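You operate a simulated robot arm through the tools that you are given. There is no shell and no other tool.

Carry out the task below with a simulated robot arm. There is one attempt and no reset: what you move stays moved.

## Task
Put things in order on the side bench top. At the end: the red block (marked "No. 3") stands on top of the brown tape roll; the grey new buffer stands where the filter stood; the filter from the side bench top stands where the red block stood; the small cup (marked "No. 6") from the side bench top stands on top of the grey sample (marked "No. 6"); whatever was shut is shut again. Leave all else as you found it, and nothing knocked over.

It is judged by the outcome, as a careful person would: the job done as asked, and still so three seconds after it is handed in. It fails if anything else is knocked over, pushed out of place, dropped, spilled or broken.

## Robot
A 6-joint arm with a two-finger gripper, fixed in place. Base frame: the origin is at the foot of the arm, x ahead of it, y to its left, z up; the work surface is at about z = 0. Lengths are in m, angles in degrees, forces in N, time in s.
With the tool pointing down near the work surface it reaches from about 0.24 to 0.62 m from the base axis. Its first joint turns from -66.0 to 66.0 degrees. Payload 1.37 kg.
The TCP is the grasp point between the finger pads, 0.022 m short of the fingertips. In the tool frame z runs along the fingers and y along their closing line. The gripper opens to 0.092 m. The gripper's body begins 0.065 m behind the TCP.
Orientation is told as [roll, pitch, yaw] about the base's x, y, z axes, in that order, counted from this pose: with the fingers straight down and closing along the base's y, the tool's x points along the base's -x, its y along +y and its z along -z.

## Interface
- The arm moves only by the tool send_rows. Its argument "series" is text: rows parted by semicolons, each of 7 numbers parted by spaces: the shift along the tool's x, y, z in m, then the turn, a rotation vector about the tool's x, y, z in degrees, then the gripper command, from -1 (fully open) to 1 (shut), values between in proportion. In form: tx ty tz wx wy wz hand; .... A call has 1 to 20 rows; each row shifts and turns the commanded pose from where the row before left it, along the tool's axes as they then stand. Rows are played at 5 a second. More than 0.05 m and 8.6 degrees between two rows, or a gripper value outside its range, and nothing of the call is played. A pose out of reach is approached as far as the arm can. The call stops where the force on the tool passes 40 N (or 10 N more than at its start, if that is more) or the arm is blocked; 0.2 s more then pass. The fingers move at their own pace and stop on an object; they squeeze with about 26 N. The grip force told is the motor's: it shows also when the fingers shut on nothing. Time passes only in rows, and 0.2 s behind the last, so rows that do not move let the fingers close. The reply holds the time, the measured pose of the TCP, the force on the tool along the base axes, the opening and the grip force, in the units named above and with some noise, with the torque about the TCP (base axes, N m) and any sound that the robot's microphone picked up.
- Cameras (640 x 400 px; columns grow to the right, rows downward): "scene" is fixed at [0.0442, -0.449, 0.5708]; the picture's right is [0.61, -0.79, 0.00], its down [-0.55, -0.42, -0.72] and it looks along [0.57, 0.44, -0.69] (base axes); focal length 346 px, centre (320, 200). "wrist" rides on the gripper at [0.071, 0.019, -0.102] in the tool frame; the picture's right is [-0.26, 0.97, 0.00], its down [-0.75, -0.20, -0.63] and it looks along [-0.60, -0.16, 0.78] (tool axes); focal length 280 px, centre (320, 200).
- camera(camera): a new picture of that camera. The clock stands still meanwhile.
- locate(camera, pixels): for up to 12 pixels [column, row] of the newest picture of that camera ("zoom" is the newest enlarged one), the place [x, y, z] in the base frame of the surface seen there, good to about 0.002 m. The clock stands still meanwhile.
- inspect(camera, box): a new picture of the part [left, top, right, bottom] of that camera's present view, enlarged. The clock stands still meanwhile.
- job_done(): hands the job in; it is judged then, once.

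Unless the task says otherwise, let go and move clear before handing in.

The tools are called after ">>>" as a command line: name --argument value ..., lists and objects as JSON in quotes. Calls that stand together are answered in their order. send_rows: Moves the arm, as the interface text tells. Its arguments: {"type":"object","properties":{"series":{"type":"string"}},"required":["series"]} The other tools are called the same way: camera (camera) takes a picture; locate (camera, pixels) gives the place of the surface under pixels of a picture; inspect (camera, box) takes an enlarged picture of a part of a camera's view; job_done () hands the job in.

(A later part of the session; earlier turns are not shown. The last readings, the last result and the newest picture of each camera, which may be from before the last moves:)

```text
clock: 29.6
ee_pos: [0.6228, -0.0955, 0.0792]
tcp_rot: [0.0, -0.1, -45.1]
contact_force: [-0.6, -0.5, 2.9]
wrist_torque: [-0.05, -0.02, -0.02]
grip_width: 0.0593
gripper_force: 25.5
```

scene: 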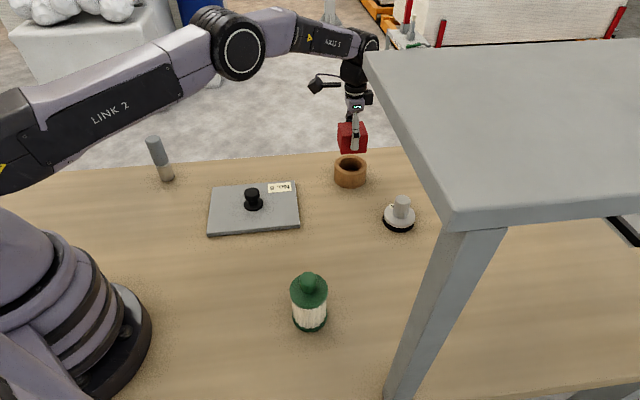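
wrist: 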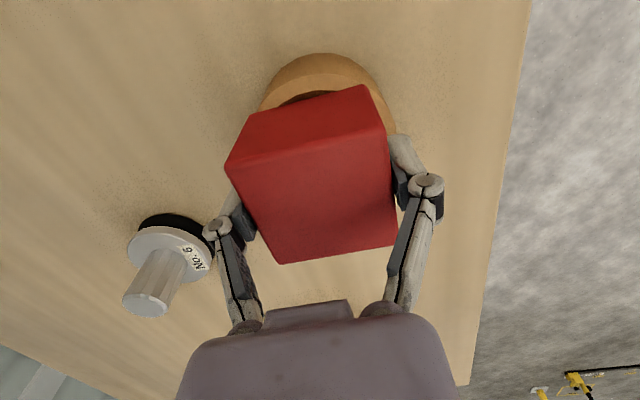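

The force jumped to +2.9 N, so the block is seated on the rim. I'll open the fingers and rise.

>>> send_rows --series "0 0 0 0 0 0 0.2; 0 0 0 0 0 0 -0.2; 0 0 0 0 0 0 -0.6; 0 0 0 0 0 0 -1; 0 0 0 0 0 0 -1; 0 0 -0.01 0 0 0 -1; 0 0 -0.04 0 0 0 -1; 0 0 -0.04 0 0 0 -1; 0 0 0 0 0 0 -1"

>>> camera --camera "wrist"

>>> inspect --camera "scene" --box '[300, 100, 420, 200]'

```text
clock: 31.6
ee_pos: [0.6223, -0.0947, 0.1689]
tcp_rot: [0.0, -0.1, -45.0]
contact_force: [-0.2, 0.0, 0.5]
wrist_torque: [0.01, 0.02, -0.02]
grip_width: 0.0919
gripper_force: 0.0
```

```text
taken
```

wrist: 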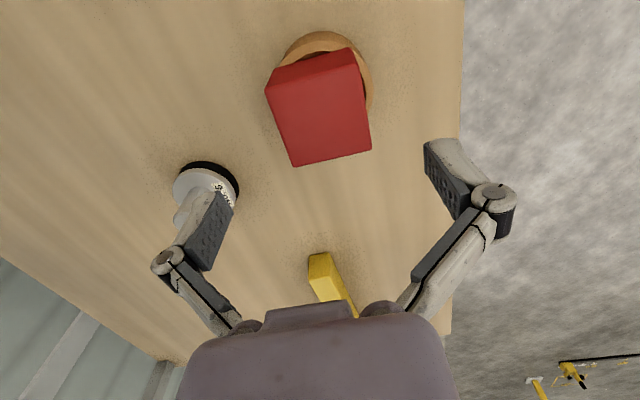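

```text
4.00 times, centred on (360, 150) of scene
```

zoom: 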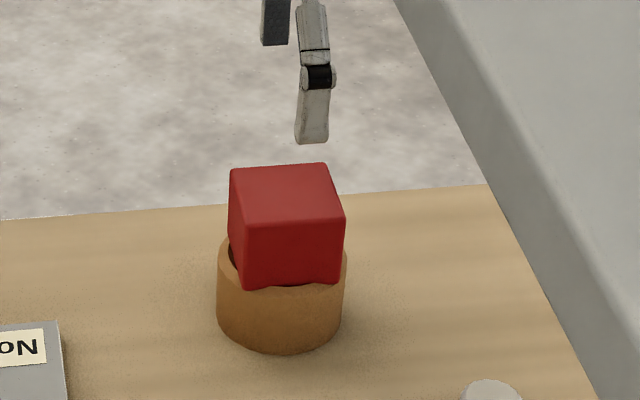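

The block stands level and centred on the tape roll. Now I'll move toward the filter, staying on the arm's side of the shelf edge, and look at it with the wrist camera.

>>> send_rows --series "0.035 -0.03 0 0 0 0 -1; 0.035 -0.03 0 0 0 0 -1; 0.035 -0.03 0 0 0 0 -1; 0.035 -0.03 0 0 0 0 -1; 0.0074 -0.0478 0 0 0 0 -1; 0.0074 -0.0478 0 0 0 0 -1; 0.0074 -0.0478 0 0 0 0 -1; 0.0074 -0.0478 0 0 0 0 -1; 0.0074 -0.0478 0 0 0 0 -1; 0 0 0 0 0 0 -1"

>>> camera --camera "wrist"

>>> camera --camera "scene"

```text
clock: 33.8
ee_pos: [0.2446, -0.2242, 0.1685]
tcp_rot: [0.0, 0.0, -45.0]
contact_force: [-1.0, 0.0, 0.0]
wrist_torque: [0.0, -0.02, 0.01]
grip_width: 0.0919
gripper_force: 0.1
```

```text
taken
```

wrist: 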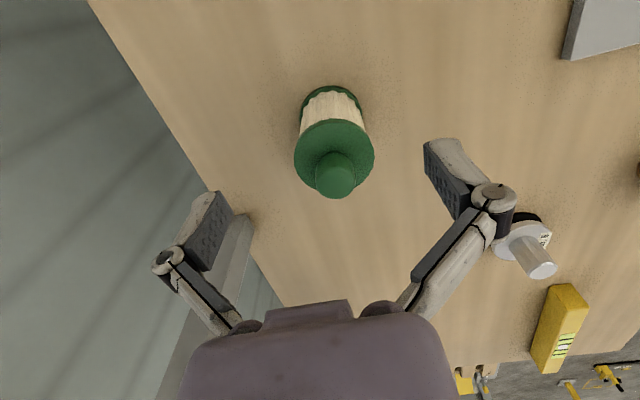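

```text
taken
```

scene: 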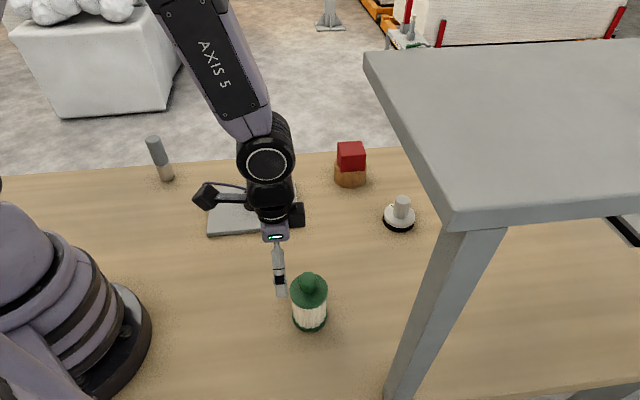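

The filter is at wrist (335,150). I'll measure its cap and knob to fix the centre.

>>> inspect --camera "wrist" --box '[270, 75, 400, 210]'

```text
2.96 times, centred on (335, 142) of wrist
```

zoom: 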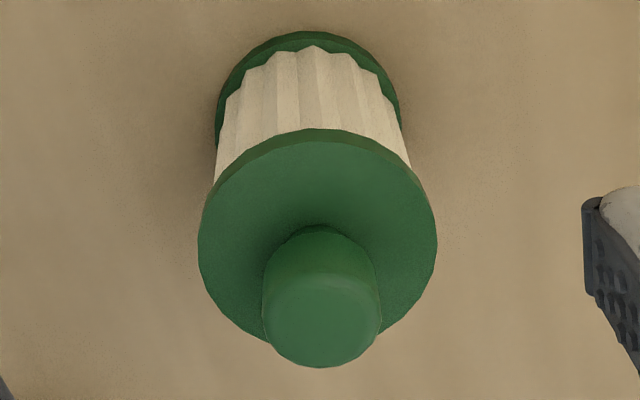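

>>> locate --camera "zoom" --pixels '[[204, 245], [432, 245], [316, 146], [220, 300], [410, 300], [321, 285], [321, 320], [270, 320], [374, 320], [321, 360], [218, 130], [398, 115]]'

>>> locate --camera "scene" --pixels '[[308, 275], [300, 284], [316, 284], [309, 300], [292, 290], [327, 290], [298, 322], [324, 318], [310, 331]]'

```text
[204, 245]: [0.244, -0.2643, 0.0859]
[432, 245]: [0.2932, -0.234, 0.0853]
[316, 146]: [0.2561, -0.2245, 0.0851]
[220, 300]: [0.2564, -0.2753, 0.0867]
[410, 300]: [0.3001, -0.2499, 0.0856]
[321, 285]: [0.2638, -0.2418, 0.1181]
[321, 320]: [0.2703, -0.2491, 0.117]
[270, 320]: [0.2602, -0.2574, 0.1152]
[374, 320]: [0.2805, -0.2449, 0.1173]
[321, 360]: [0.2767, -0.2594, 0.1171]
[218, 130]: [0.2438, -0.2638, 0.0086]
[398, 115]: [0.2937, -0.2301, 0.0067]
```

```text
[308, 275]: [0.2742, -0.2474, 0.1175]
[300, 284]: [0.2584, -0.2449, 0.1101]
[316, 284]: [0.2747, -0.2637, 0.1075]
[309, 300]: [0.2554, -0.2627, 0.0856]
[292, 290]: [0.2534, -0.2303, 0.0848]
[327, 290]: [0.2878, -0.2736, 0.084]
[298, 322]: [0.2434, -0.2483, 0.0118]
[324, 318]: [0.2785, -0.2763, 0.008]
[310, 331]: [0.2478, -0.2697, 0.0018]
```

Filter axis ≈ (0.270,-0.2505), knob 26 mm wide from z 0.086 to 0.118. I'll move over it and lower so the tips stay just above the cap, then close on the knob.

>>> send_rows --series "-0.0366 -0.0006 0 0 0 0 -1; 0 0 0.03 0 0 0 -1; 0 0 0.02 0 0 0 -1; 0 0 0.007 0 0 0 -1; 0 0 0 0 0 0 -1"

>>> camera --camera "wrist"

>>> inspect --camera "scene" --box '[250, 220, 370, 340]'

```text
clock: 35.0
ee_pos: [0.2711, -0.2509, 0.1116]
tcp_rot: [0.1, -0.1, -45.1]
contact_force: [0.2, 0.2, -0.7]
wrist_torque: [0.02, -0.01, -0.04]
grip_width: 0.0918
gripper_force: 0.0
```

```text
taken
```

wrist: 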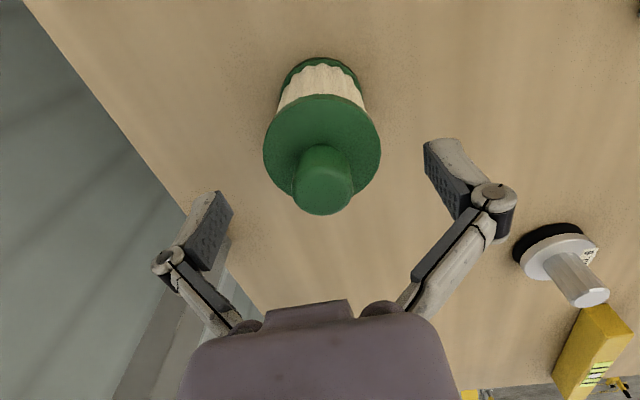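

```text
3.33 times, centred on (310, 280) of scene
```

zoom: 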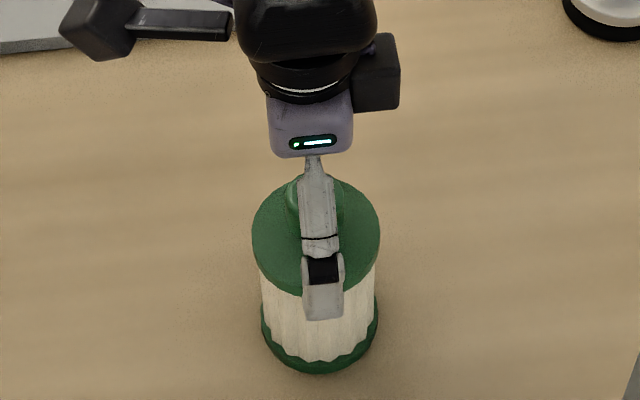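

The fingers straddle the knob with the tips above the cap. I'll close and check the grip.

>>> send_rows --series "0 0 0 0 0 0 0; 0 0 0 0 0 0 1; 0 0 0 0 0 0 1; 0 0 0 0 0 0 1; 0 0 0 0 0 0 1; 0 0 0 0 0 0 1; 0 0 0 0 0 0 1"

>>> inspect --camera "scene" --box '[250, 220, 370, 340]'

```text
clock: 36.6
ee_pos: [0.2702, -0.2512, 0.111]
tcp_rot: [0.0, -0.1, -45.0]
contact_force: [2.3, -0.6, 2.4]
wrist_torque: [0.02, -0.04, 0.03]
grip_width: 0.0264
gripper_force: 25.9
```

```text
3.33 times, centred on (310, 280) of scene
```

zoom: 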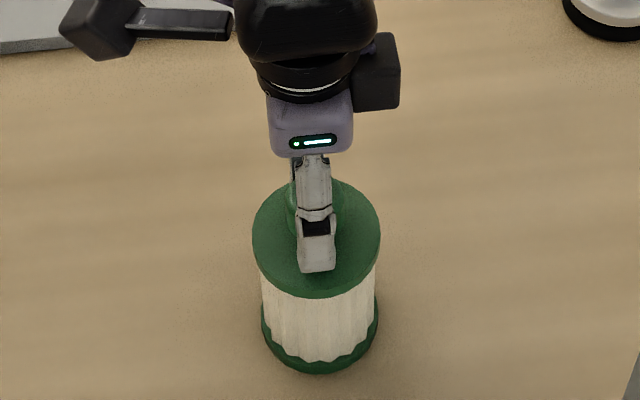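

The knob is held (0.026 m, 26 N). I'll lift 3 cm, slide first along the bench axis away from the shelf, then across to the block's old spot.

>>> send_rows --series "0 0 -0.01 0 0 0 1; 0 0 -0.015 0 0 0 1; 0 0 -0.01 0 0 0 1; 0 0.02 0 0 0 0 1; 0 0.03 0 0 0 0 1; 0 0.03 0 0 0 0 1; 0 0.03 0 0 0 0 1; 0 0.03 0 0 0 0 1; 0 0.0208 0 0 0 0 1; -0.02 0 0 0 0 0 1; -0.025 0 0 0 0 0 1; -0.0157 0 0 0 0 0 1; 0 0 0 0 0 0 1; 0 0 0 0 0 0 1"

>>> camera --camera "scene"

>>> camera --camera "wrist"

```text
clock: 39.6
ee_pos: [0.4262, -0.178, 0.1464]
tcp_rot: [0.0, 0.0, -45.1]
contact_force: [0.5, 1.0, -2.0]
wrist_torque: [-0.02, -0.02, 0.02]
grip_width: 0.0264
gripper_force: 26.4
```

```text
taken
```

scene: 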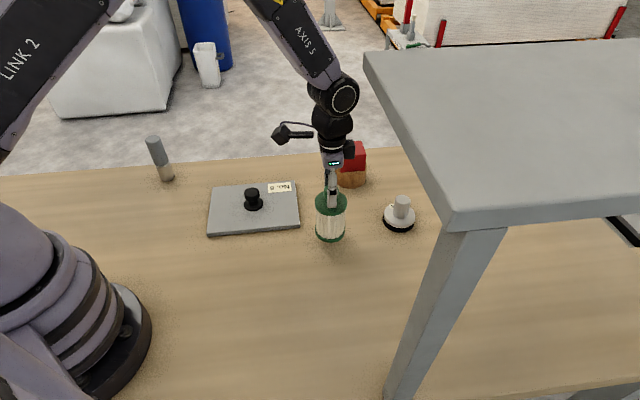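

```text
taken
```

wrist: 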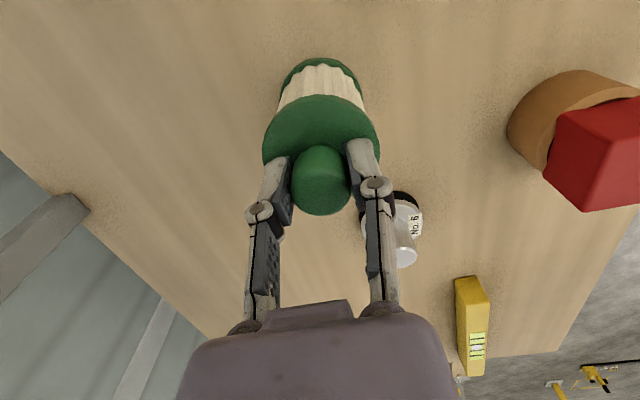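

The filter hangs straight over the block's old place (0.426,-0.178). I'll lower it onto the bench, slowing at the end.

>>> send_rows --series "-0.0008 -0.0006 0.015 0 0 0 1; 0 0 0.01 0 0 0 1; 0 0 0.005 0 0 0 1; 0 0 0.002 0 0 0 1; 0 0 0.001 0 0 0 1; 0 0 0.001 0 0 0 1; 0 0 0 0 0 0 1"

>>> inspect --camera "scene" --box '[280, 160, 390, 260]'

```text
clock: 41.2
ee_pos: [0.4271, -0.1795, 0.1124]
tcp_rot: [-0.1, 0.0, -44.9]
contact_force: [-0.5, -0.2, -2.1]
wrist_torque: [-0.02, 0.0, 0.0]
grip_width: 0.0265
gripper_force: 26.2
```

```text
4.00 times, centred on (335, 210) of scene
```

zoom: 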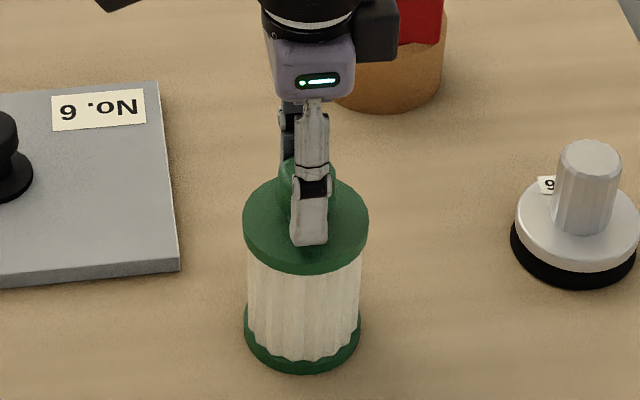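

The force is still the hanging weight (-2.1 N), about 1–2 mm above the bench. I'll ease down in 1 mm steps.

>>> send_rows --series "0 0 0.001 0 0 0 1; 0 0 0 0 0 0 1; 0 0 0 0 0 0 1"

>>> send_rows --series "0 0 0.001 0 0 0 1; 0 0 0 0 0 0 1; 0 0 0 0 0 0 1"

```text
clock: 42.0
ee_pos: [0.4271, -0.1796, 0.1117]
tcp_rot: [0.0, 0.0, -45.1]
contact_force: [0.5, 2.2, 6.8]
wrist_torque: [0.15, 0.18, 0.0]
grip_width: 0.0265
gripper_force: 26.1
```

```text
clock: 42.8
ee_pos: [0.426, -0.1797, 0.111]
tcp_rot: [0.0, -0.1, -45.0]
contact_force: [-3.3, 2.3, 22.1]
wrist_torque: [0.02, 0.01, 0.18]
grip_width: 0.0266
gripper_force: 26.0
```

It is seated (force rose to 22 N upward after the last step). I'll back off 1.5 mm to relieve the push, then open and rise.

>>> send_rows --series "0 0 -0.001 0 0 0 1; 0 0 -0.0003 0 0 0 1; 0 0 0 0 0 0 0.5; 0 0 0 0 0 0 0; 0 0 0 0 0 0 -0.5; 0 0 0 0 0 0 -1; 0 0 0 0 0 0 -1; 0 0 0 0 0 0 -1; 0 0 -0.02 0 0 0 -1; 0 0 -0.03 0 0 0 -1; 0 0 0 0 0 0 -1"

>>> camera --camera "scene"

>>> camera --camera "wrist"

```text
clock: 45.2
ee_pos: [0.4257, -0.1792, 0.1627]
tcp_rot: [-0.1, 0.0, -45.0]
contact_force: [0.3, -0.1, 0.1]
wrist_torque: [0.01, -0.01, 0.02]
grip_width: 0.0919
gripper_force: 0.0
```

```text
taken
```

scene: 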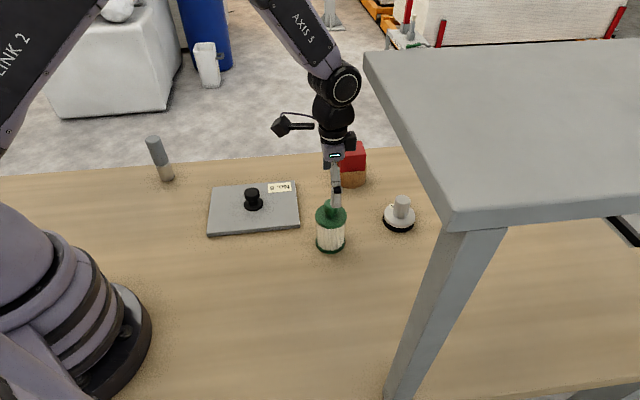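

```text
taken
```

wrist: 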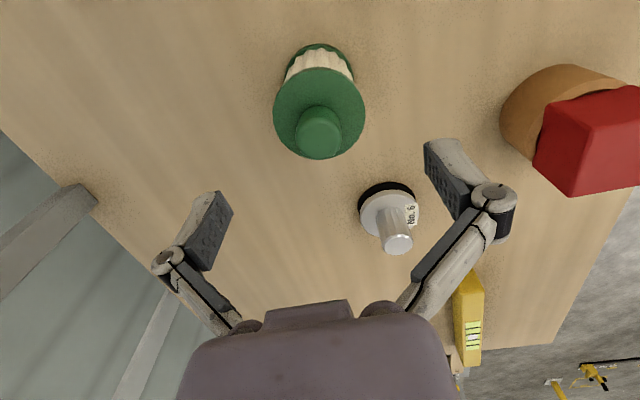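

The filter now stands upright where the block was. Next I'll go round to view the hidden side of the grey/cream stick to confirm it carries no "No. 6" mark before treating it as the new buffer.

>>> send_rows --series "0 0 -0.04 0 0 0 -1; 0.0352 0.0292 0 0 0 0 -1; 0.0352 0.0292 0 0 0 0 -1; 0.0352 0.0292 0 0 0 0 -1; 0.0352 0.0292 0 0 0 0 -1; 0.0352 0.0292 0 0 0 0 -1; 0.0352 0.0292 0 0 0 0 -1; 0.0352 0.0292 0 0 0 0 -1; 0.0352 0.0292 0 0 0 0 -1; 0.0352 0.0292 0 0 0 0 -1; 0.0352 0.0292 0 0 0 0 -1; 0.0352 0.0292 0 0 0 0 -1; 0.0352 0.0292 0 0 0 0 -1"

>>> send_rows --series "0 0 0 0 0 8 -1; 0 0 0 0 0 8 -1; 0 0 0 0 0 8 -1; 0 0 0 0 0 8 -1; 0 0 0 0 0 8 -1; 0 0 0 0 0 8 -1; 0 0 0 0 0 8 -1; 0 0 0 0 0 8 -1; 0 0 0 0 0 0 -1"

>>> camera --camera "wrist"

>>> camera --camera "scene"

```text
clock: 48.0
ee_pos: [0.3757, 0.3667, 0.202]
tcp_rot: [-0.1, 0.1, -45.0]
contact_force: [-0.4, 0.3, -0.6]
wrist_torque: [0.01, -0.03, -0.02]
grip_width: 0.0923
gripper_force: 0.1
```

```text
clock: 50.0
ee_pos: [0.3753, 0.3666, 0.2007]
tcp_rot: [0.0, 0.1, -109.1]
contact_force: [-0.1, -1.4, -0.9]
wrist_torque: [-0.01, -0.04, -0.03]
grip_width: 0.092
gripper_force: 0.0
```

```text
taken
```

wrist: 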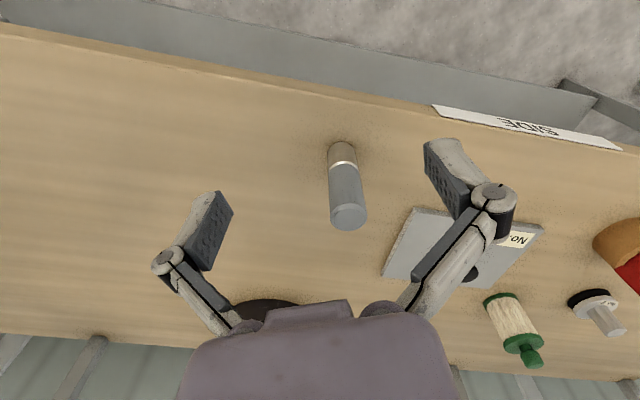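

```text
taken
```

scene: 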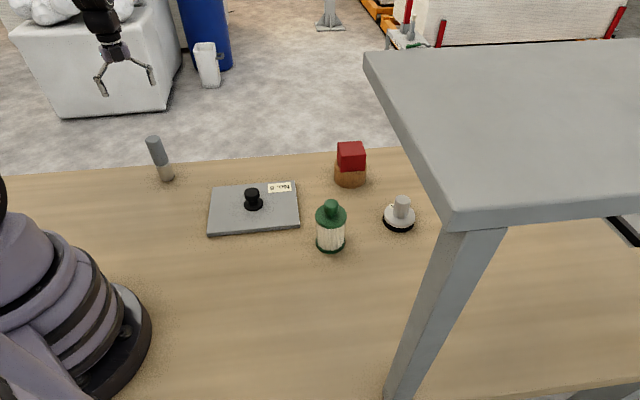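

The stick (345,185) shows no sticker from this side, and a sign reading "SIDE" is visible on the bench's far edge (530,125). I'll enlarge both.

>>> inspect --camera "wrist" --box '[300, 130, 400, 240]'

>>> inspect --camera "wrist" --box '[400, 60, 640, 210]'

>>> inspect --camera "wrist" --box '[0, 0, 320, 200]'

```text
3.64 times, centred on (350, 185) of wrist
```

zoom: 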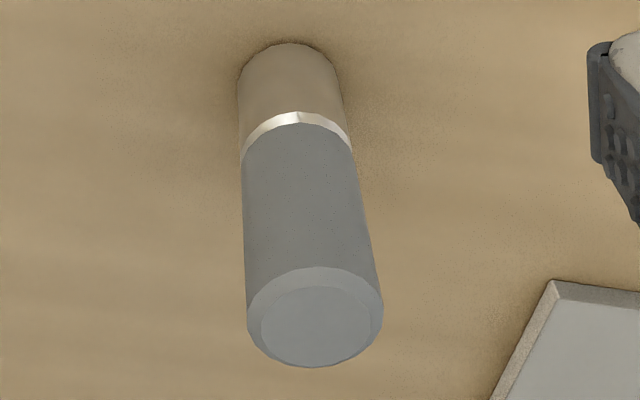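

```text
2.67 times, centred on (520, 135) of wrist
```

zoom: 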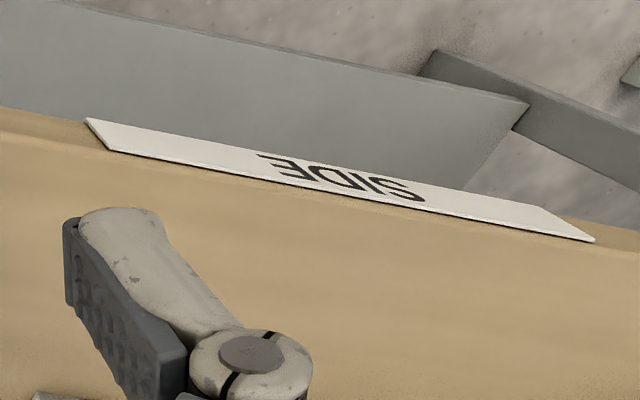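

```text
2.00 times, centred on (160, 100) of wrist
```

zoom: 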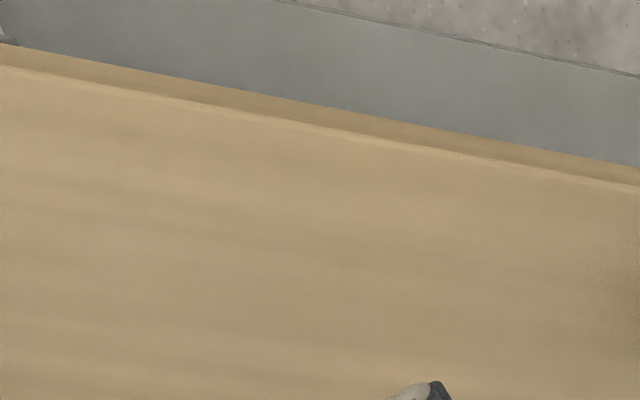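

The stick carries no mark, so it is the unmarked grey "new buffer", and the "SIDE" sign just names this bench. I'll measure the stick's axis and diameter.

>>> inspect --camera "wrist" --box '[300, 130, 400, 240]'

>>> locate --camera "zoom" --pixels '[[318, 325], [265, 325], [372, 325], [318, 360], [318, 285], [250, 220], [362, 215], [305, 200], [295, 80], [243, 100], [338, 90], [300, 120]]'

>>> locate --camera "scene" --pixels '[[153, 140], [148, 140], [159, 139], [157, 155], [163, 172], [159, 175], [170, 173], [167, 181], [166, 168], [150, 150], [164, 152]]'

```text
3.64 times, centred on (350, 185) of wrist
```

zoom: 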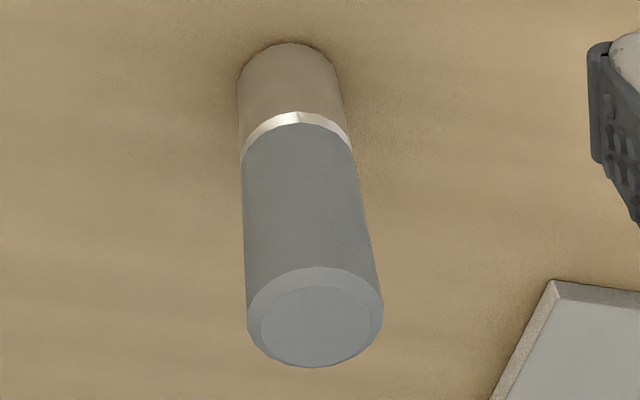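

```text
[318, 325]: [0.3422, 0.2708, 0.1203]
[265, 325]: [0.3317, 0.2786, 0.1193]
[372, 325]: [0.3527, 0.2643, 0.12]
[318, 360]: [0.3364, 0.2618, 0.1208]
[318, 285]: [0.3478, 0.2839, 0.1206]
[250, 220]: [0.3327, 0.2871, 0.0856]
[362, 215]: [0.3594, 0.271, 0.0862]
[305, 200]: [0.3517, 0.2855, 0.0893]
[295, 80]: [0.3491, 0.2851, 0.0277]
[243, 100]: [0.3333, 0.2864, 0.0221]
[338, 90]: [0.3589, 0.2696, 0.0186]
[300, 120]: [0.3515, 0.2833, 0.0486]
```

```text
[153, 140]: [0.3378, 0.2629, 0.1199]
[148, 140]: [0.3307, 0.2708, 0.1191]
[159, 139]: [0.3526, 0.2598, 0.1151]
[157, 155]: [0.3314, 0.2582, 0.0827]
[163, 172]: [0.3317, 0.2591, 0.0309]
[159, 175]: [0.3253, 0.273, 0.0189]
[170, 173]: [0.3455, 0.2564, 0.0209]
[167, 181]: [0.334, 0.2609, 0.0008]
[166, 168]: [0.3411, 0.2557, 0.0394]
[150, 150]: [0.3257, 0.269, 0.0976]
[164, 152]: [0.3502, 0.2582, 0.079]
```

Stick axis ≈ (0.342,0.271), diameter ≈34 mm, height 0.12. I'll turn back to yaw -45 and move directly above it.

>>> send_rows --series "0 0 0 0 0 -8 -1; 0 0 0 0 0 -8 -1; 0 0 0 0 0 -8 -1; 0 0 0 0 0 -8 -1; 0 0 0 0 0 -8 -1; 0 0 0 0 0 -8 -1; 0 0 0 0 0 -8 -1; 0 0 0 0 0 -8 -1; -0.0147 -0.0304 0 0 0 0 -1; -0.0147 -0.0304 0 0 0 0 -1; -0.0147 -0.0304 0 0 0 0 -1; 0 0 0 0 0 0 -1"

>>> camera --camera "wrist"

>>> camera --camera "scene"

```text
clock: 52.6
ee_pos: [0.3431, 0.2702, 0.2021]
tcp_rot: [-0.2, 0.0, -45.0]
contact_force: [0.3, -0.7, -0.2]
wrist_torque: [0.01, 0.0, 0.0]
grip_width: 0.0922
gripper_force: 0.0
```

```text
taken
```

wrist: 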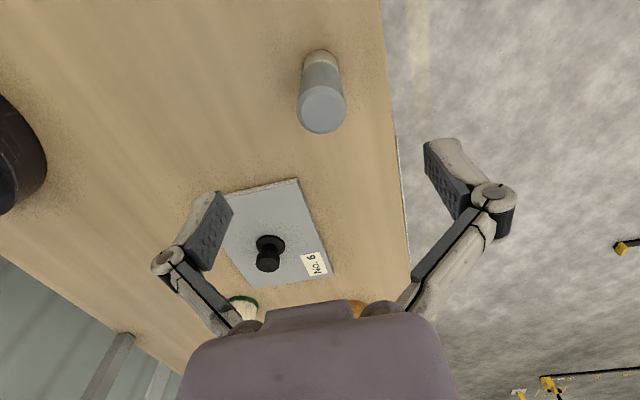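

```text
taken
```

scene: 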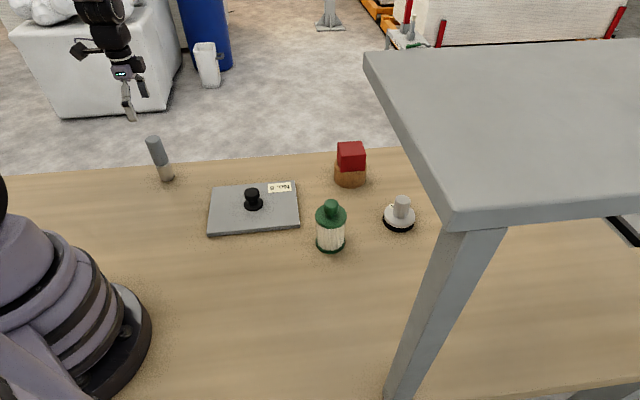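

>>> locate --camera "wrist" --pixels '[[322, 110], [302, 110], [342, 110], [322, 128], [322, 92], [320, 60]]'

```text
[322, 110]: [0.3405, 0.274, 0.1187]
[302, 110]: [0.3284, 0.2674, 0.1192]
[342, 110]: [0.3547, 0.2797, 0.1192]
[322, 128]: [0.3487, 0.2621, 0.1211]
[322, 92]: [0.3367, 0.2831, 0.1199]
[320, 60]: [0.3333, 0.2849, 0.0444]
```

The stick's axis (0.342,0.272) is within 2 mm of the TCP. I'll descend to z≈0.085 around it and close.

>>> send_rows --series "0.0015 0.0005 0.04 0 0 0 -1; 0 0 0.04 0 0 0 -1; 0 0 0.037 0 0 0 -1; 0 0 0 0 0 0 -1; 0 0 0 0 0 0 0; 0 0 0 0 0 0 1; 0 0 0 0 0 0 1; 0 0 0 0 0 0 1; 0 0 0 0 0 0 1; 0 0 0 0 0 0 1"

>>> inspect --camera "scene" --box '[80, 70, 220, 200]'

```text
clock: 54.8
ee_pos: [0.3418, 0.272, 0.0839]
tcp_rot: [0.1, 0.0, -44.9]
contact_force: [0.3, -1.0, 0.4]
wrist_torque: [0.0, -0.01, 0.03]
grip_width: 0.0327
gripper_force: 26.2
```

```text
3.08 times, centred on (150, 135) of scene
```

zoom: 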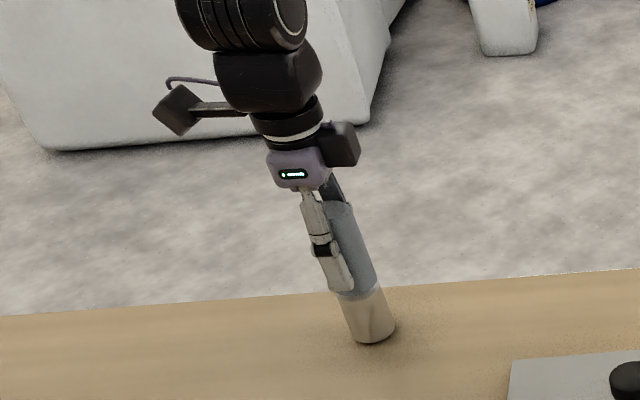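

The stick is gripped at 0.033 m. I'll lift 2 cm and check that both the grey part and the pale foot come up together.

>>> send_rows --series "0 0 -0.005 0 0 0 1; 0 0 -0.01 0 0 0 1; 0 0 -0.01 0 0 0 1; 0 0 0 0 0 0 1"

>>> inspect --camera "scene" --box '[80, 70, 220, 200]'

```text
clock: 55.8
ee_pos: [0.3419, 0.2726, 0.1103]
tcp_rot: [0.0, 0.0, -45.1]
contact_force: [-0.9, -0.2, -2.2]
wrist_torque: [0.0, -0.02, -0.02]
grip_width: 0.033
gripper_force: 25.9
```

```text
3.08 times, centred on (150, 135) of scene
```

zoom: 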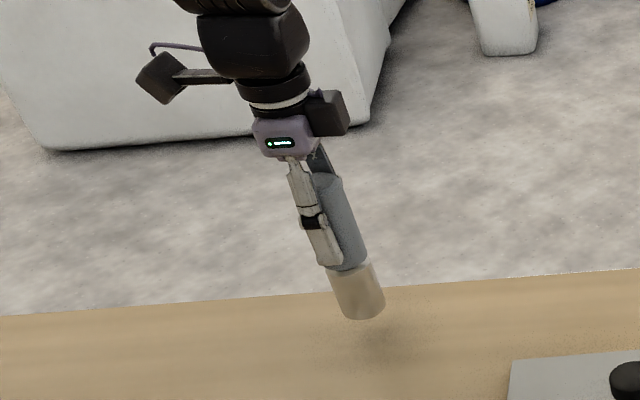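

Both parts rise together (2.2 N). I'll lift to z 0.17 and carry it across in front of the arm to just short of the filter's old spot, then lower a bit before going the last centimetres near the shelf.

>>> send_rows --series "0 0 -0.03 0 0 0 1; 0 0 -0.03 0 0 0 1; -0.0216 -0.0324 0 0 0 0 1; -0.0216 -0.0324 0 0 0 0 1; -0.0216 -0.0324 0 0 0 0 1; -0.0216 -0.0324 0 0 0 0 1; -0.0216 -0.0324 0 0 0 0 1; -0.0216 -0.0324 0 0 0 0 1; -0.0216 -0.0324 0 0 0 0 1; -0.0216 -0.0324 0 0 0 0 1; -0.0216 -0.0324 0 0 0 0 1; -0.0216 -0.0324 0 0 0 0 1; -0.0216 -0.0324 0 0 0 0 1; -0.0216 -0.0324 0 0 0 0 1; -0.0216 -0.0319 0 0 0 0 1; 0 0 0 0 0 0 1"

>>> camera --camera "scene"

>>> camera --camera "wrist"

```text
clock: 59.2
ee_pos: [0.242, -0.224, 0.1685]
tcp_rot: [0.0, 0.0, -45.0]
contact_force: [0.3, -0.2, -2.5]
wrist_torque: [0.03, 0.04, 0.01]
grip_width: 0.0328
gripper_force: 25.7
```

```text
taken
```

scene: 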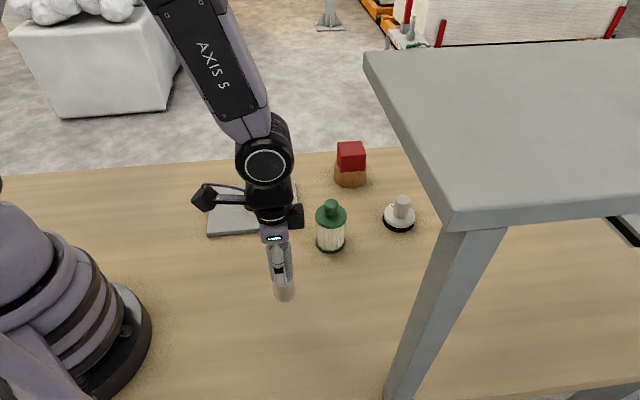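

```text
taken
```

wrist: 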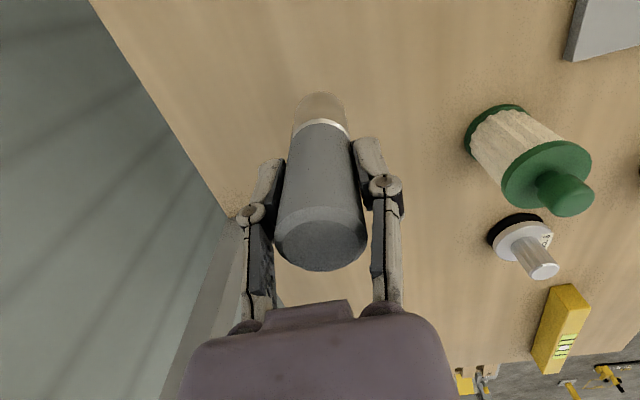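

The buffer is upright and near the target. I'll lower it, slide to (0.270,-0.2505), and set it down gently.

>>> send_rows --series "0 0 0.025 0 0 0 1; 0 0 0.02 0 0 0 1; -0.02 0.0005 0 0 0 0 1; -0.0186 0.0006 0 0 0 0 1; 0 0 0.02 0 0 0 1; 0 0 0.01 0 0 0 1; 0 0 0.004 0 0 0 1; 0 0 0.002 0 0 0 1; 0 0 0 0 0 0 1; 0 0 0 0 0 0 1"

>>> inspect --camera "scene" --box '[240, 220, 380, 350]'

```text
clock: 61.4
ee_pos: [0.2705, -0.2494, 0.0892]
tcp_rot: [0.0, 0.1, -45.1]
contact_force: [-0.5, 0.1, -2.8]
wrist_torque: [-0.01, 0.01, -0.02]
grip_width: 0.0329
gripper_force: 25.5
```

```text
3.08 times, centred on (310, 285) of scene
```

zoom: 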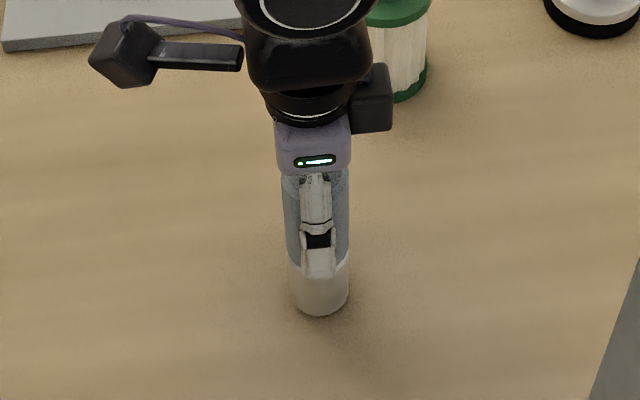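

>>> send_rows --series "0 0 0.002 0 0 0 1; 0 0 0.001 0 0 0 1; 0 0 0 0 0 0 1; 0 0 0 0 0 0 1"

```text
clock: 62.4
ee_pos: [0.2714, -0.2497, 0.0854]
tcp_rot: [-0.1, 0.0, -44.9]
contact_force: [-0.5, 0.0, -2.2]
wrist_torque: [-0.03, 0.0, 0.0]
grip_width: 0.033
gripper_force: 26.0
```

The weight still hangs (-2.2 N), about 1 mm above the bench. One more small step.

>>> send_rows --series "0 0 0.001 0 0 0 1; 0 0 0 0 0 0 1; 0 0 0 0 0 0 1"

```text
clock: 63.2
ee_pos: [0.2708, -0.2502, 0.0852]
tcp_rot: [0.0, 0.0, -45.0]
contact_force: [-0.5, 0.8, -2.0]
wrist_torque: [0.0, -0.03, 0.0]
grip_width: 0.0325
gripper_force: 26.1
```

>>> send_rows --series "0 0 0.0008 0 0 0 1; 0 0 0 0 0 0 1; 0 0 0 0 0 0 1"

```text
clock: 64.0
ee_pos: [0.2714, -0.25, 0.0845]
tcp_rot: [0.0, -0.1, -45.0]
contact_force: [-4.6, 5.2, 26.6]
wrist_torque: [0.23, 0.25, -0.01]
grip_width: 0.0329
gripper_force: 26.2
```

The force jumped to +26 N, so the buffer is on the bench. I'll relieve 0.7 mm, then open and rise.

>>> send_rows --series "0 0 -0.0007 0 0 0 1; 0 0 0 0 0 0 1; 0 0 0 0 0 0 0.5; 0 0 0 0 0 0 0; 0 0 0 0 0 0 -0.5; 0 0 0 0 0 0 -1; 0 0 0 0 0 0 -1; 0 0 -0.02 0 0 0 -1; 0 0 -0.03 0 0 0 -1; 0.02 0 -0.02 0 0 0 -1; 0 0 0 0 0 0 -1"

>>> camera --camera "scene"

>>> camera --camera "wrist"

```text
clock: 66.4
ee_pos: [0.2564, -0.2375, 0.1547]
tcp_rot: [0.1, 0.0, -45.1]
contact_force: [0.3, -0.3, -0.2]
wrist_torque: [-0.02, 0.02, -0.02]
grip_width: 0.0921
gripper_force: 0.1
```

```text
taken
```

scene: 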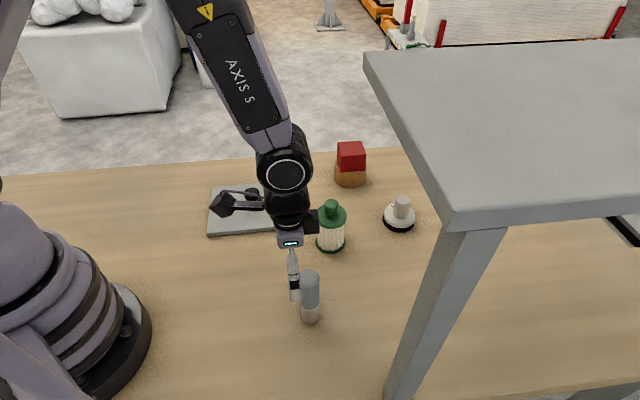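

```text
taken
```

wrist: 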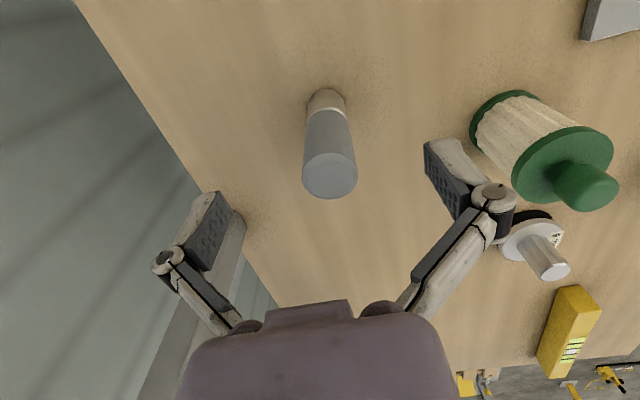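

The buffer stands upright where the filter was. Now I'll go for the cup: route back along the arm side of the shelf, over clear space, then approach (0.566,-0.265) from the roll's side.

>>> send_rows --series "0 0 -0.016 0 0 0 -1; 0 0.0428 0 0 0 0 -1; 0 0.0428 0 0 0 0 -1; 0 0.0428 0 0 0 0 -1; 0 0.0428 0 0 0 0 -1; 0 0.0428 0 0 0 0 -1; 0 0.0428 0 0 0 0 -1; -0.045 0 0 0 0 0 -1; -0.045 0 0 0 0 0 -1; -0.045 0 0 0 0 0 -1; -0.045 0 0 0 0 0 -1; -0.045 0 0 0 0 0 -1; 0 0 0 0 0 0 -1"

>>> camera --camera "wrist"

>>> camera --camera "scene"

```text
clock: 69.2
ee_pos: [0.5965, -0.2147, 0.1715]
tcp_rot: [0.0, 0.1, -45.0]
contact_force: [0.2, 0.4, 0.0]
wrist_torque: [-0.04, -0.01, -0.04]
grip_width: 0.0919
gripper_force: 0.1
```

```text
taken
```

wrist: 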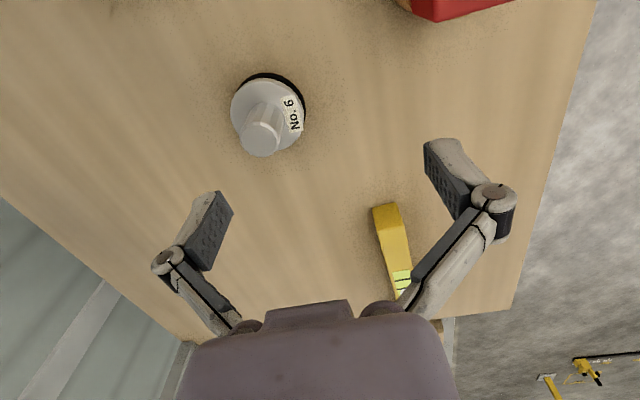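

```text
taken
```

scene: 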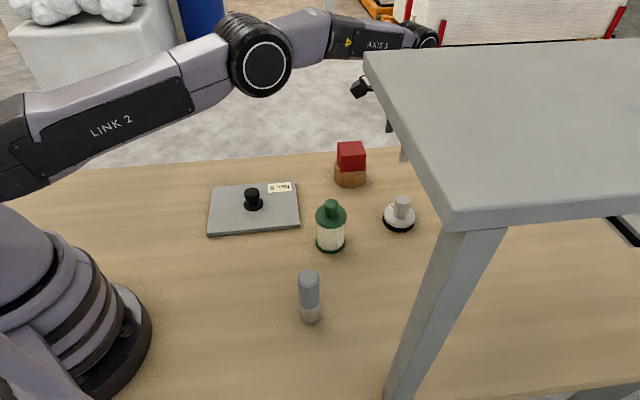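

The cup is at wrist (265,115). I'll measure its post and base.

>>> inspect --camera "wrist" --box '[210, 60, 330, 170]'

>>> locate --camera "zoom" --pixels '[[275, 265], [235, 265], [320, 265], [275, 235], [275, 295], [280, 200], [120, 170], [415, 160], [330, 210], [295, 60], [290, 100], [250, 190]]'

>>> locate --camera "scene" --pixels '[[403, 199], [396, 201], [409, 201], [403, 208], [384, 212], [414, 215], [398, 222], [398, 228]]'

```text
3.64 times, centred on (270, 115) of wrist
```

zoom: 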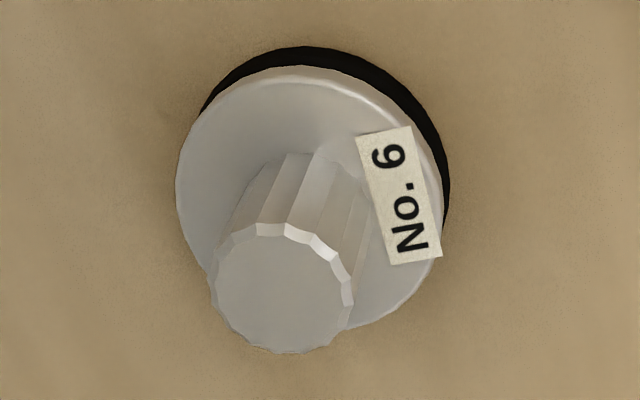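

```text
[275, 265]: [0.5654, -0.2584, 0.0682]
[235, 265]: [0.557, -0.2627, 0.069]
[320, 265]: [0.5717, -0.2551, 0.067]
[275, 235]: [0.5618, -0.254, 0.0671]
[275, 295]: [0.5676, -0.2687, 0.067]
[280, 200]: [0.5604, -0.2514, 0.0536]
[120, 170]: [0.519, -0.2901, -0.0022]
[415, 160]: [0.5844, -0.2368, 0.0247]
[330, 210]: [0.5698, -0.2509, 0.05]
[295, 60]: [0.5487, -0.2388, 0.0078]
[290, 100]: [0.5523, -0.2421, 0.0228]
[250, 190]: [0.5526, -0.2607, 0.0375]
```

```text
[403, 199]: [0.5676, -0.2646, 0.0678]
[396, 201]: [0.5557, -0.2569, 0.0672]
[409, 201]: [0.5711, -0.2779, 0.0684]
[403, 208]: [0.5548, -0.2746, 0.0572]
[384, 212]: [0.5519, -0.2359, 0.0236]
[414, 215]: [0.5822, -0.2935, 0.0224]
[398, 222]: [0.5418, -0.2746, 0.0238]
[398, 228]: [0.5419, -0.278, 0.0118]
```

Cup axis ≈ (0.567,-0.266), post 28 mm wide to z 0.068, base radius ≈33 mm. I'll move above it in small steps (watching for any contact with the shelf) and lower to z≈0.12.

>>> send_rows --series "-0.0077 -0.019 0.015 0 0 0 -1; -0.0077 -0.019 0.015 0 0 0 -1; 0 -0.0192 0.015 0 0 0 -1; 0 0 0 0 0 0 -1"

>>> camera --camera "wrist"

>>> camera --camera "scene"

```text
clock: 70.2
ee_pos: [0.5672, -0.2648, 0.1254]
tcp_rot: [0.0, 0.0, -45.0]
contact_force: [-0.5, 0.1, -0.3]
wrist_torque: [0.01, -0.01, -0.01]
grip_width: 0.0919
gripper_force: 0.1
```

```text
taken
```

wrist: 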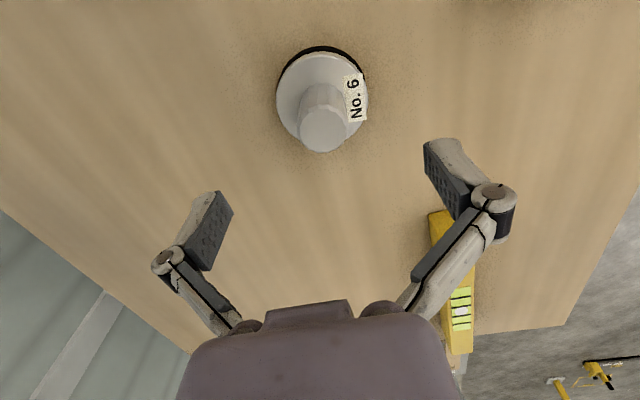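

```text
taken
```

scene: 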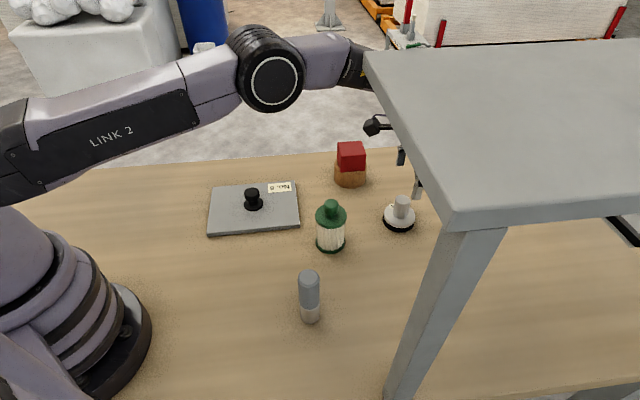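

The post (322,130) is centred between the open fingers and no contact is felt. A quick check of its position, then I'll lower and grip.

>>> locate --camera "wrist" --pixels '[[322, 130], [303, 130], [342, 130], [322, 148], [322, 113], [300, 80], [340, 60]]'

```text
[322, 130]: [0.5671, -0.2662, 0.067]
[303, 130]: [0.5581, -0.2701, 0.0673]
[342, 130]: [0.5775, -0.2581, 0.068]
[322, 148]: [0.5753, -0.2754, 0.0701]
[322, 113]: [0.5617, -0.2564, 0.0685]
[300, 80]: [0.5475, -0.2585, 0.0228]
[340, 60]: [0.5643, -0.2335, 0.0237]
```

Post centre (0.568,-0.265) matches the TCP. I'll lower to z≈0.052 and close.

>>> send_rows --series "0 0 0.04 0 0 0 -1; 0 0 0.025 0 0 0 -1; 0 0 0.008 0 0 0 -1; 0 0 0 0 0 0 -1; 0 0 0 0 0 0 0; 0 0 0 0 0 0 1; 0 0 0 0 0 0 1; 0 0 0 0 0 0 1; 0 0 0 0 0 0 1; 0 0 0 0 0 0 1"

>>> camera --camera "wrist"

```text
clock: 72.4
ee_pos: [0.567, -0.2638, 0.0524]
tcp_rot: [0.0, -0.1, -44.9]
contact_force: [0.0, 0.4, 2.3]
wrist_torque: [0.0, 0.0, 0.01]
grip_width: 0.0302
gripper_force: 25.2
```

```text
taken
```

wrist: 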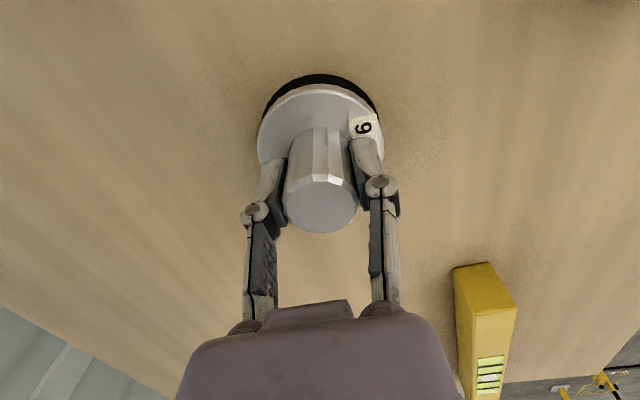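

The post is gripped (0.030 m). I'll lift 2 cm first and check that it comes cleanly.

>>> send_rows --series "0 0 -0.005 0 0 0 1; 0 0 -0.005 0 0 0 1; 0 0 -0.01 0 0 0 1; 0 0 0 0 0 0 1"

>>> camera --camera "wrist"

>>> inspect --camera "scene" --box '[340, 140, 450, 250]'

```text
clock: 73.4
ee_pos: [0.568, -0.2653, 0.0725]
tcp_rot: [0.0, 0.0, -45.1]
contact_force: [-0.1, -0.5, -1.2]
wrist_torque: [0.0, 0.0, -0.01]
grip_width: 0.0302
gripper_force: 25.2
```

```text
taken
```

wrist: 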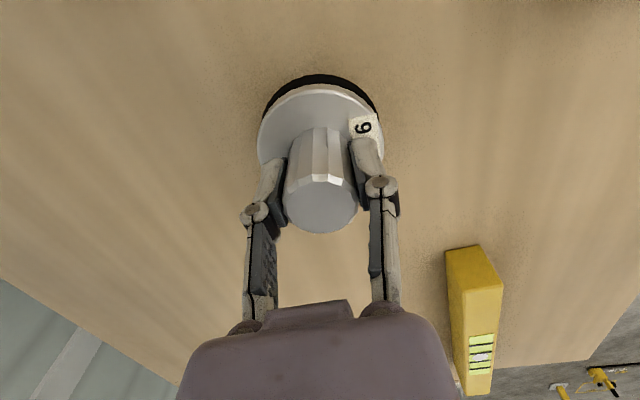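

```text
3.64 times, centred on (395, 195) of scene
```

zoom: 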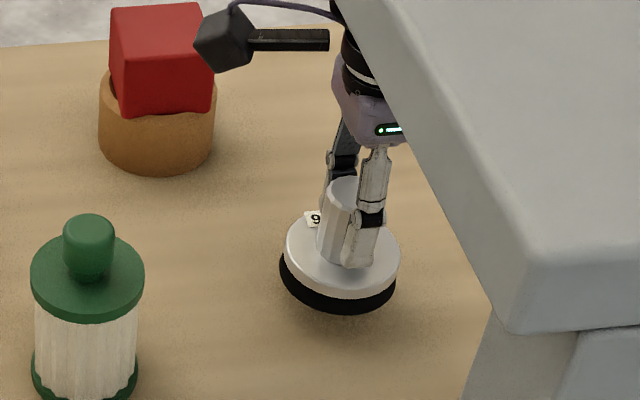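

The cup lifts cleanly. I'll raise it to z≈0.15, shift toward the middle lane between filter and roll, then bring it over to the plate.

>>> send_rows --series "0 0 -0.04 0 0 0 1; 0 0 -0.04 0 0 0 1; 0 0.03 0 0 0 0 1; 0 0.032 0 0 0 0 1; 0.03 0 0 0 0 0 1; 0.035 0 0 0 0 0 1; 0.035 0 0 0 0 0 1; 0.035 0 0 0 0 0 1; 0.035 0 0 0 0 0 1; 0 0 0 0 0 0 1"

>>> camera --camera "wrist"

>>> camera --camera "scene"

```text
clock: 75.6
ee_pos: [0.4819, -0.0982, 0.1519]
tcp_rot: [0.0, 0.0, -45.0]
contact_force: [0.6, 0.0, -0.7]
wrist_torque: [-0.02, 0.01, 0.01]
grip_width: 0.0298
gripper_force: 26.6
out of reach, approached as far as the arm can: row 4
```

```text
taken
```

wrist: 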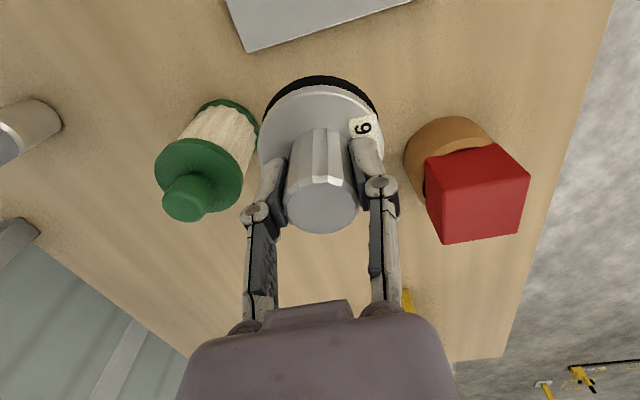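

```text
taken
```

scene: 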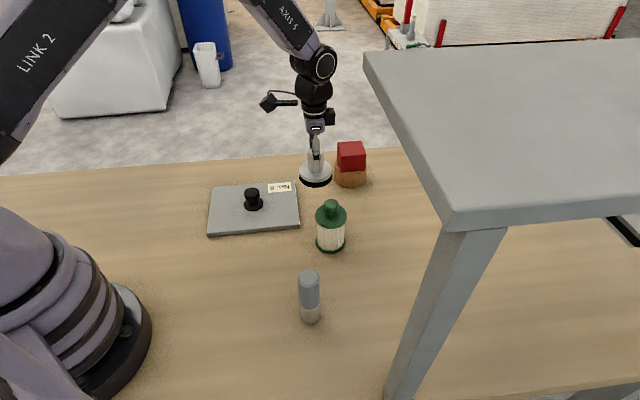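

The cup hangs steady at (0.482,-0.098). I'll re-measure the plate's top corners and knob to choose the landing spot on its free half (away from the sticker).

>>> inspect --camera "scene" --box '[195, 170, 315, 245]'

>>> locate --camera "zoom" --pixels '[[98, 95], [66, 335], [555, 288], [526, 60], [303, 120], [312, 212], [268, 190], [360, 185], [120, 200], [200, 150], [180, 260], [160, 210]]'

```text
5.33 times, centred on (255, 208) of scene
```

zoom: 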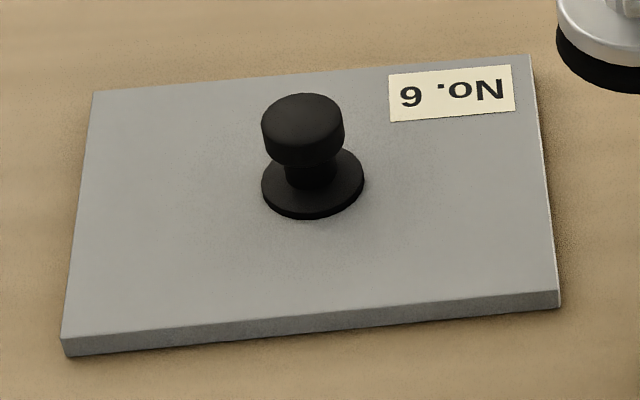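

```text
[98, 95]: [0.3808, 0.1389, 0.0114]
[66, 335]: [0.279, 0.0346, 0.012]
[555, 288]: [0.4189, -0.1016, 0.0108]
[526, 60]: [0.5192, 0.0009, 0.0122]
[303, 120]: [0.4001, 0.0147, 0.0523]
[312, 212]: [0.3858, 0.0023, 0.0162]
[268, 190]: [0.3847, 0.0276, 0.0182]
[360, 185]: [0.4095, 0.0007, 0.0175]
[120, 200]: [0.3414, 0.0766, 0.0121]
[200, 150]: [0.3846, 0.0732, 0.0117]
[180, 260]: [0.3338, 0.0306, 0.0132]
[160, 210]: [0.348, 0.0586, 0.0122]
```

The plate spans u 0.171–0.368 and the knob's flange begins at u≈0.252, leaving room for the 68 mm base centred at u≈0.2115, v≈0.295, i.e. (0.358,0.059). I'll carry the cup over that spot.

>>> send_rows --series "0.0397 0.0047 0 0 0 0 1; 0.0397 0.0047 0 0 0 0 1; 0.0397 0.0047 0 0 0 0 1; 0.0397 0.0047 0 0 0 0 1; 0.0397 0.0049 0 0 0 0 1; 0 0 0 0 0 0 1; 0 0 0 0 0 0 1"

>>> camera --camera "wrist"

>>> camera --camera "scene"

```text
clock: 77.2
ee_pos: [0.3586, 0.0601, 0.1533]
tcp_rot: [0.0, 0.0, -45.0]
contact_force: [-0.1, 0.0, -1.5]
wrist_torque: [-0.03, 0.0, -0.03]
grip_width: 0.0299
gripper_force: 26.3
```

```text
taken
```

wrist: 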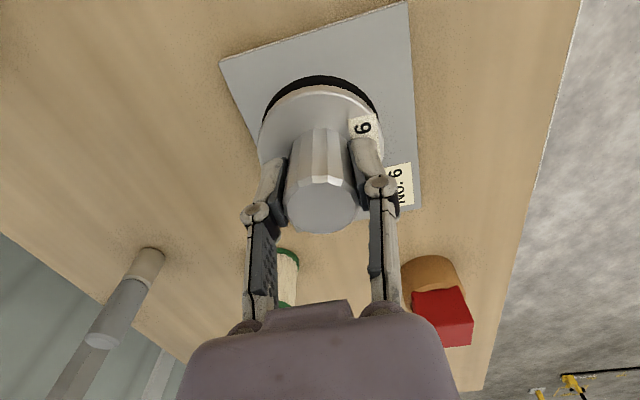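

```text
taken
```

scene: 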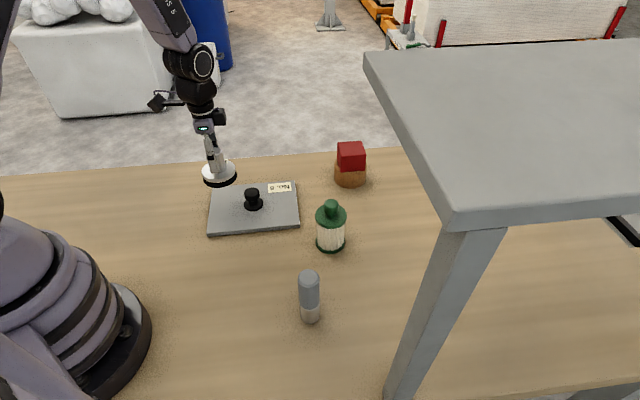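

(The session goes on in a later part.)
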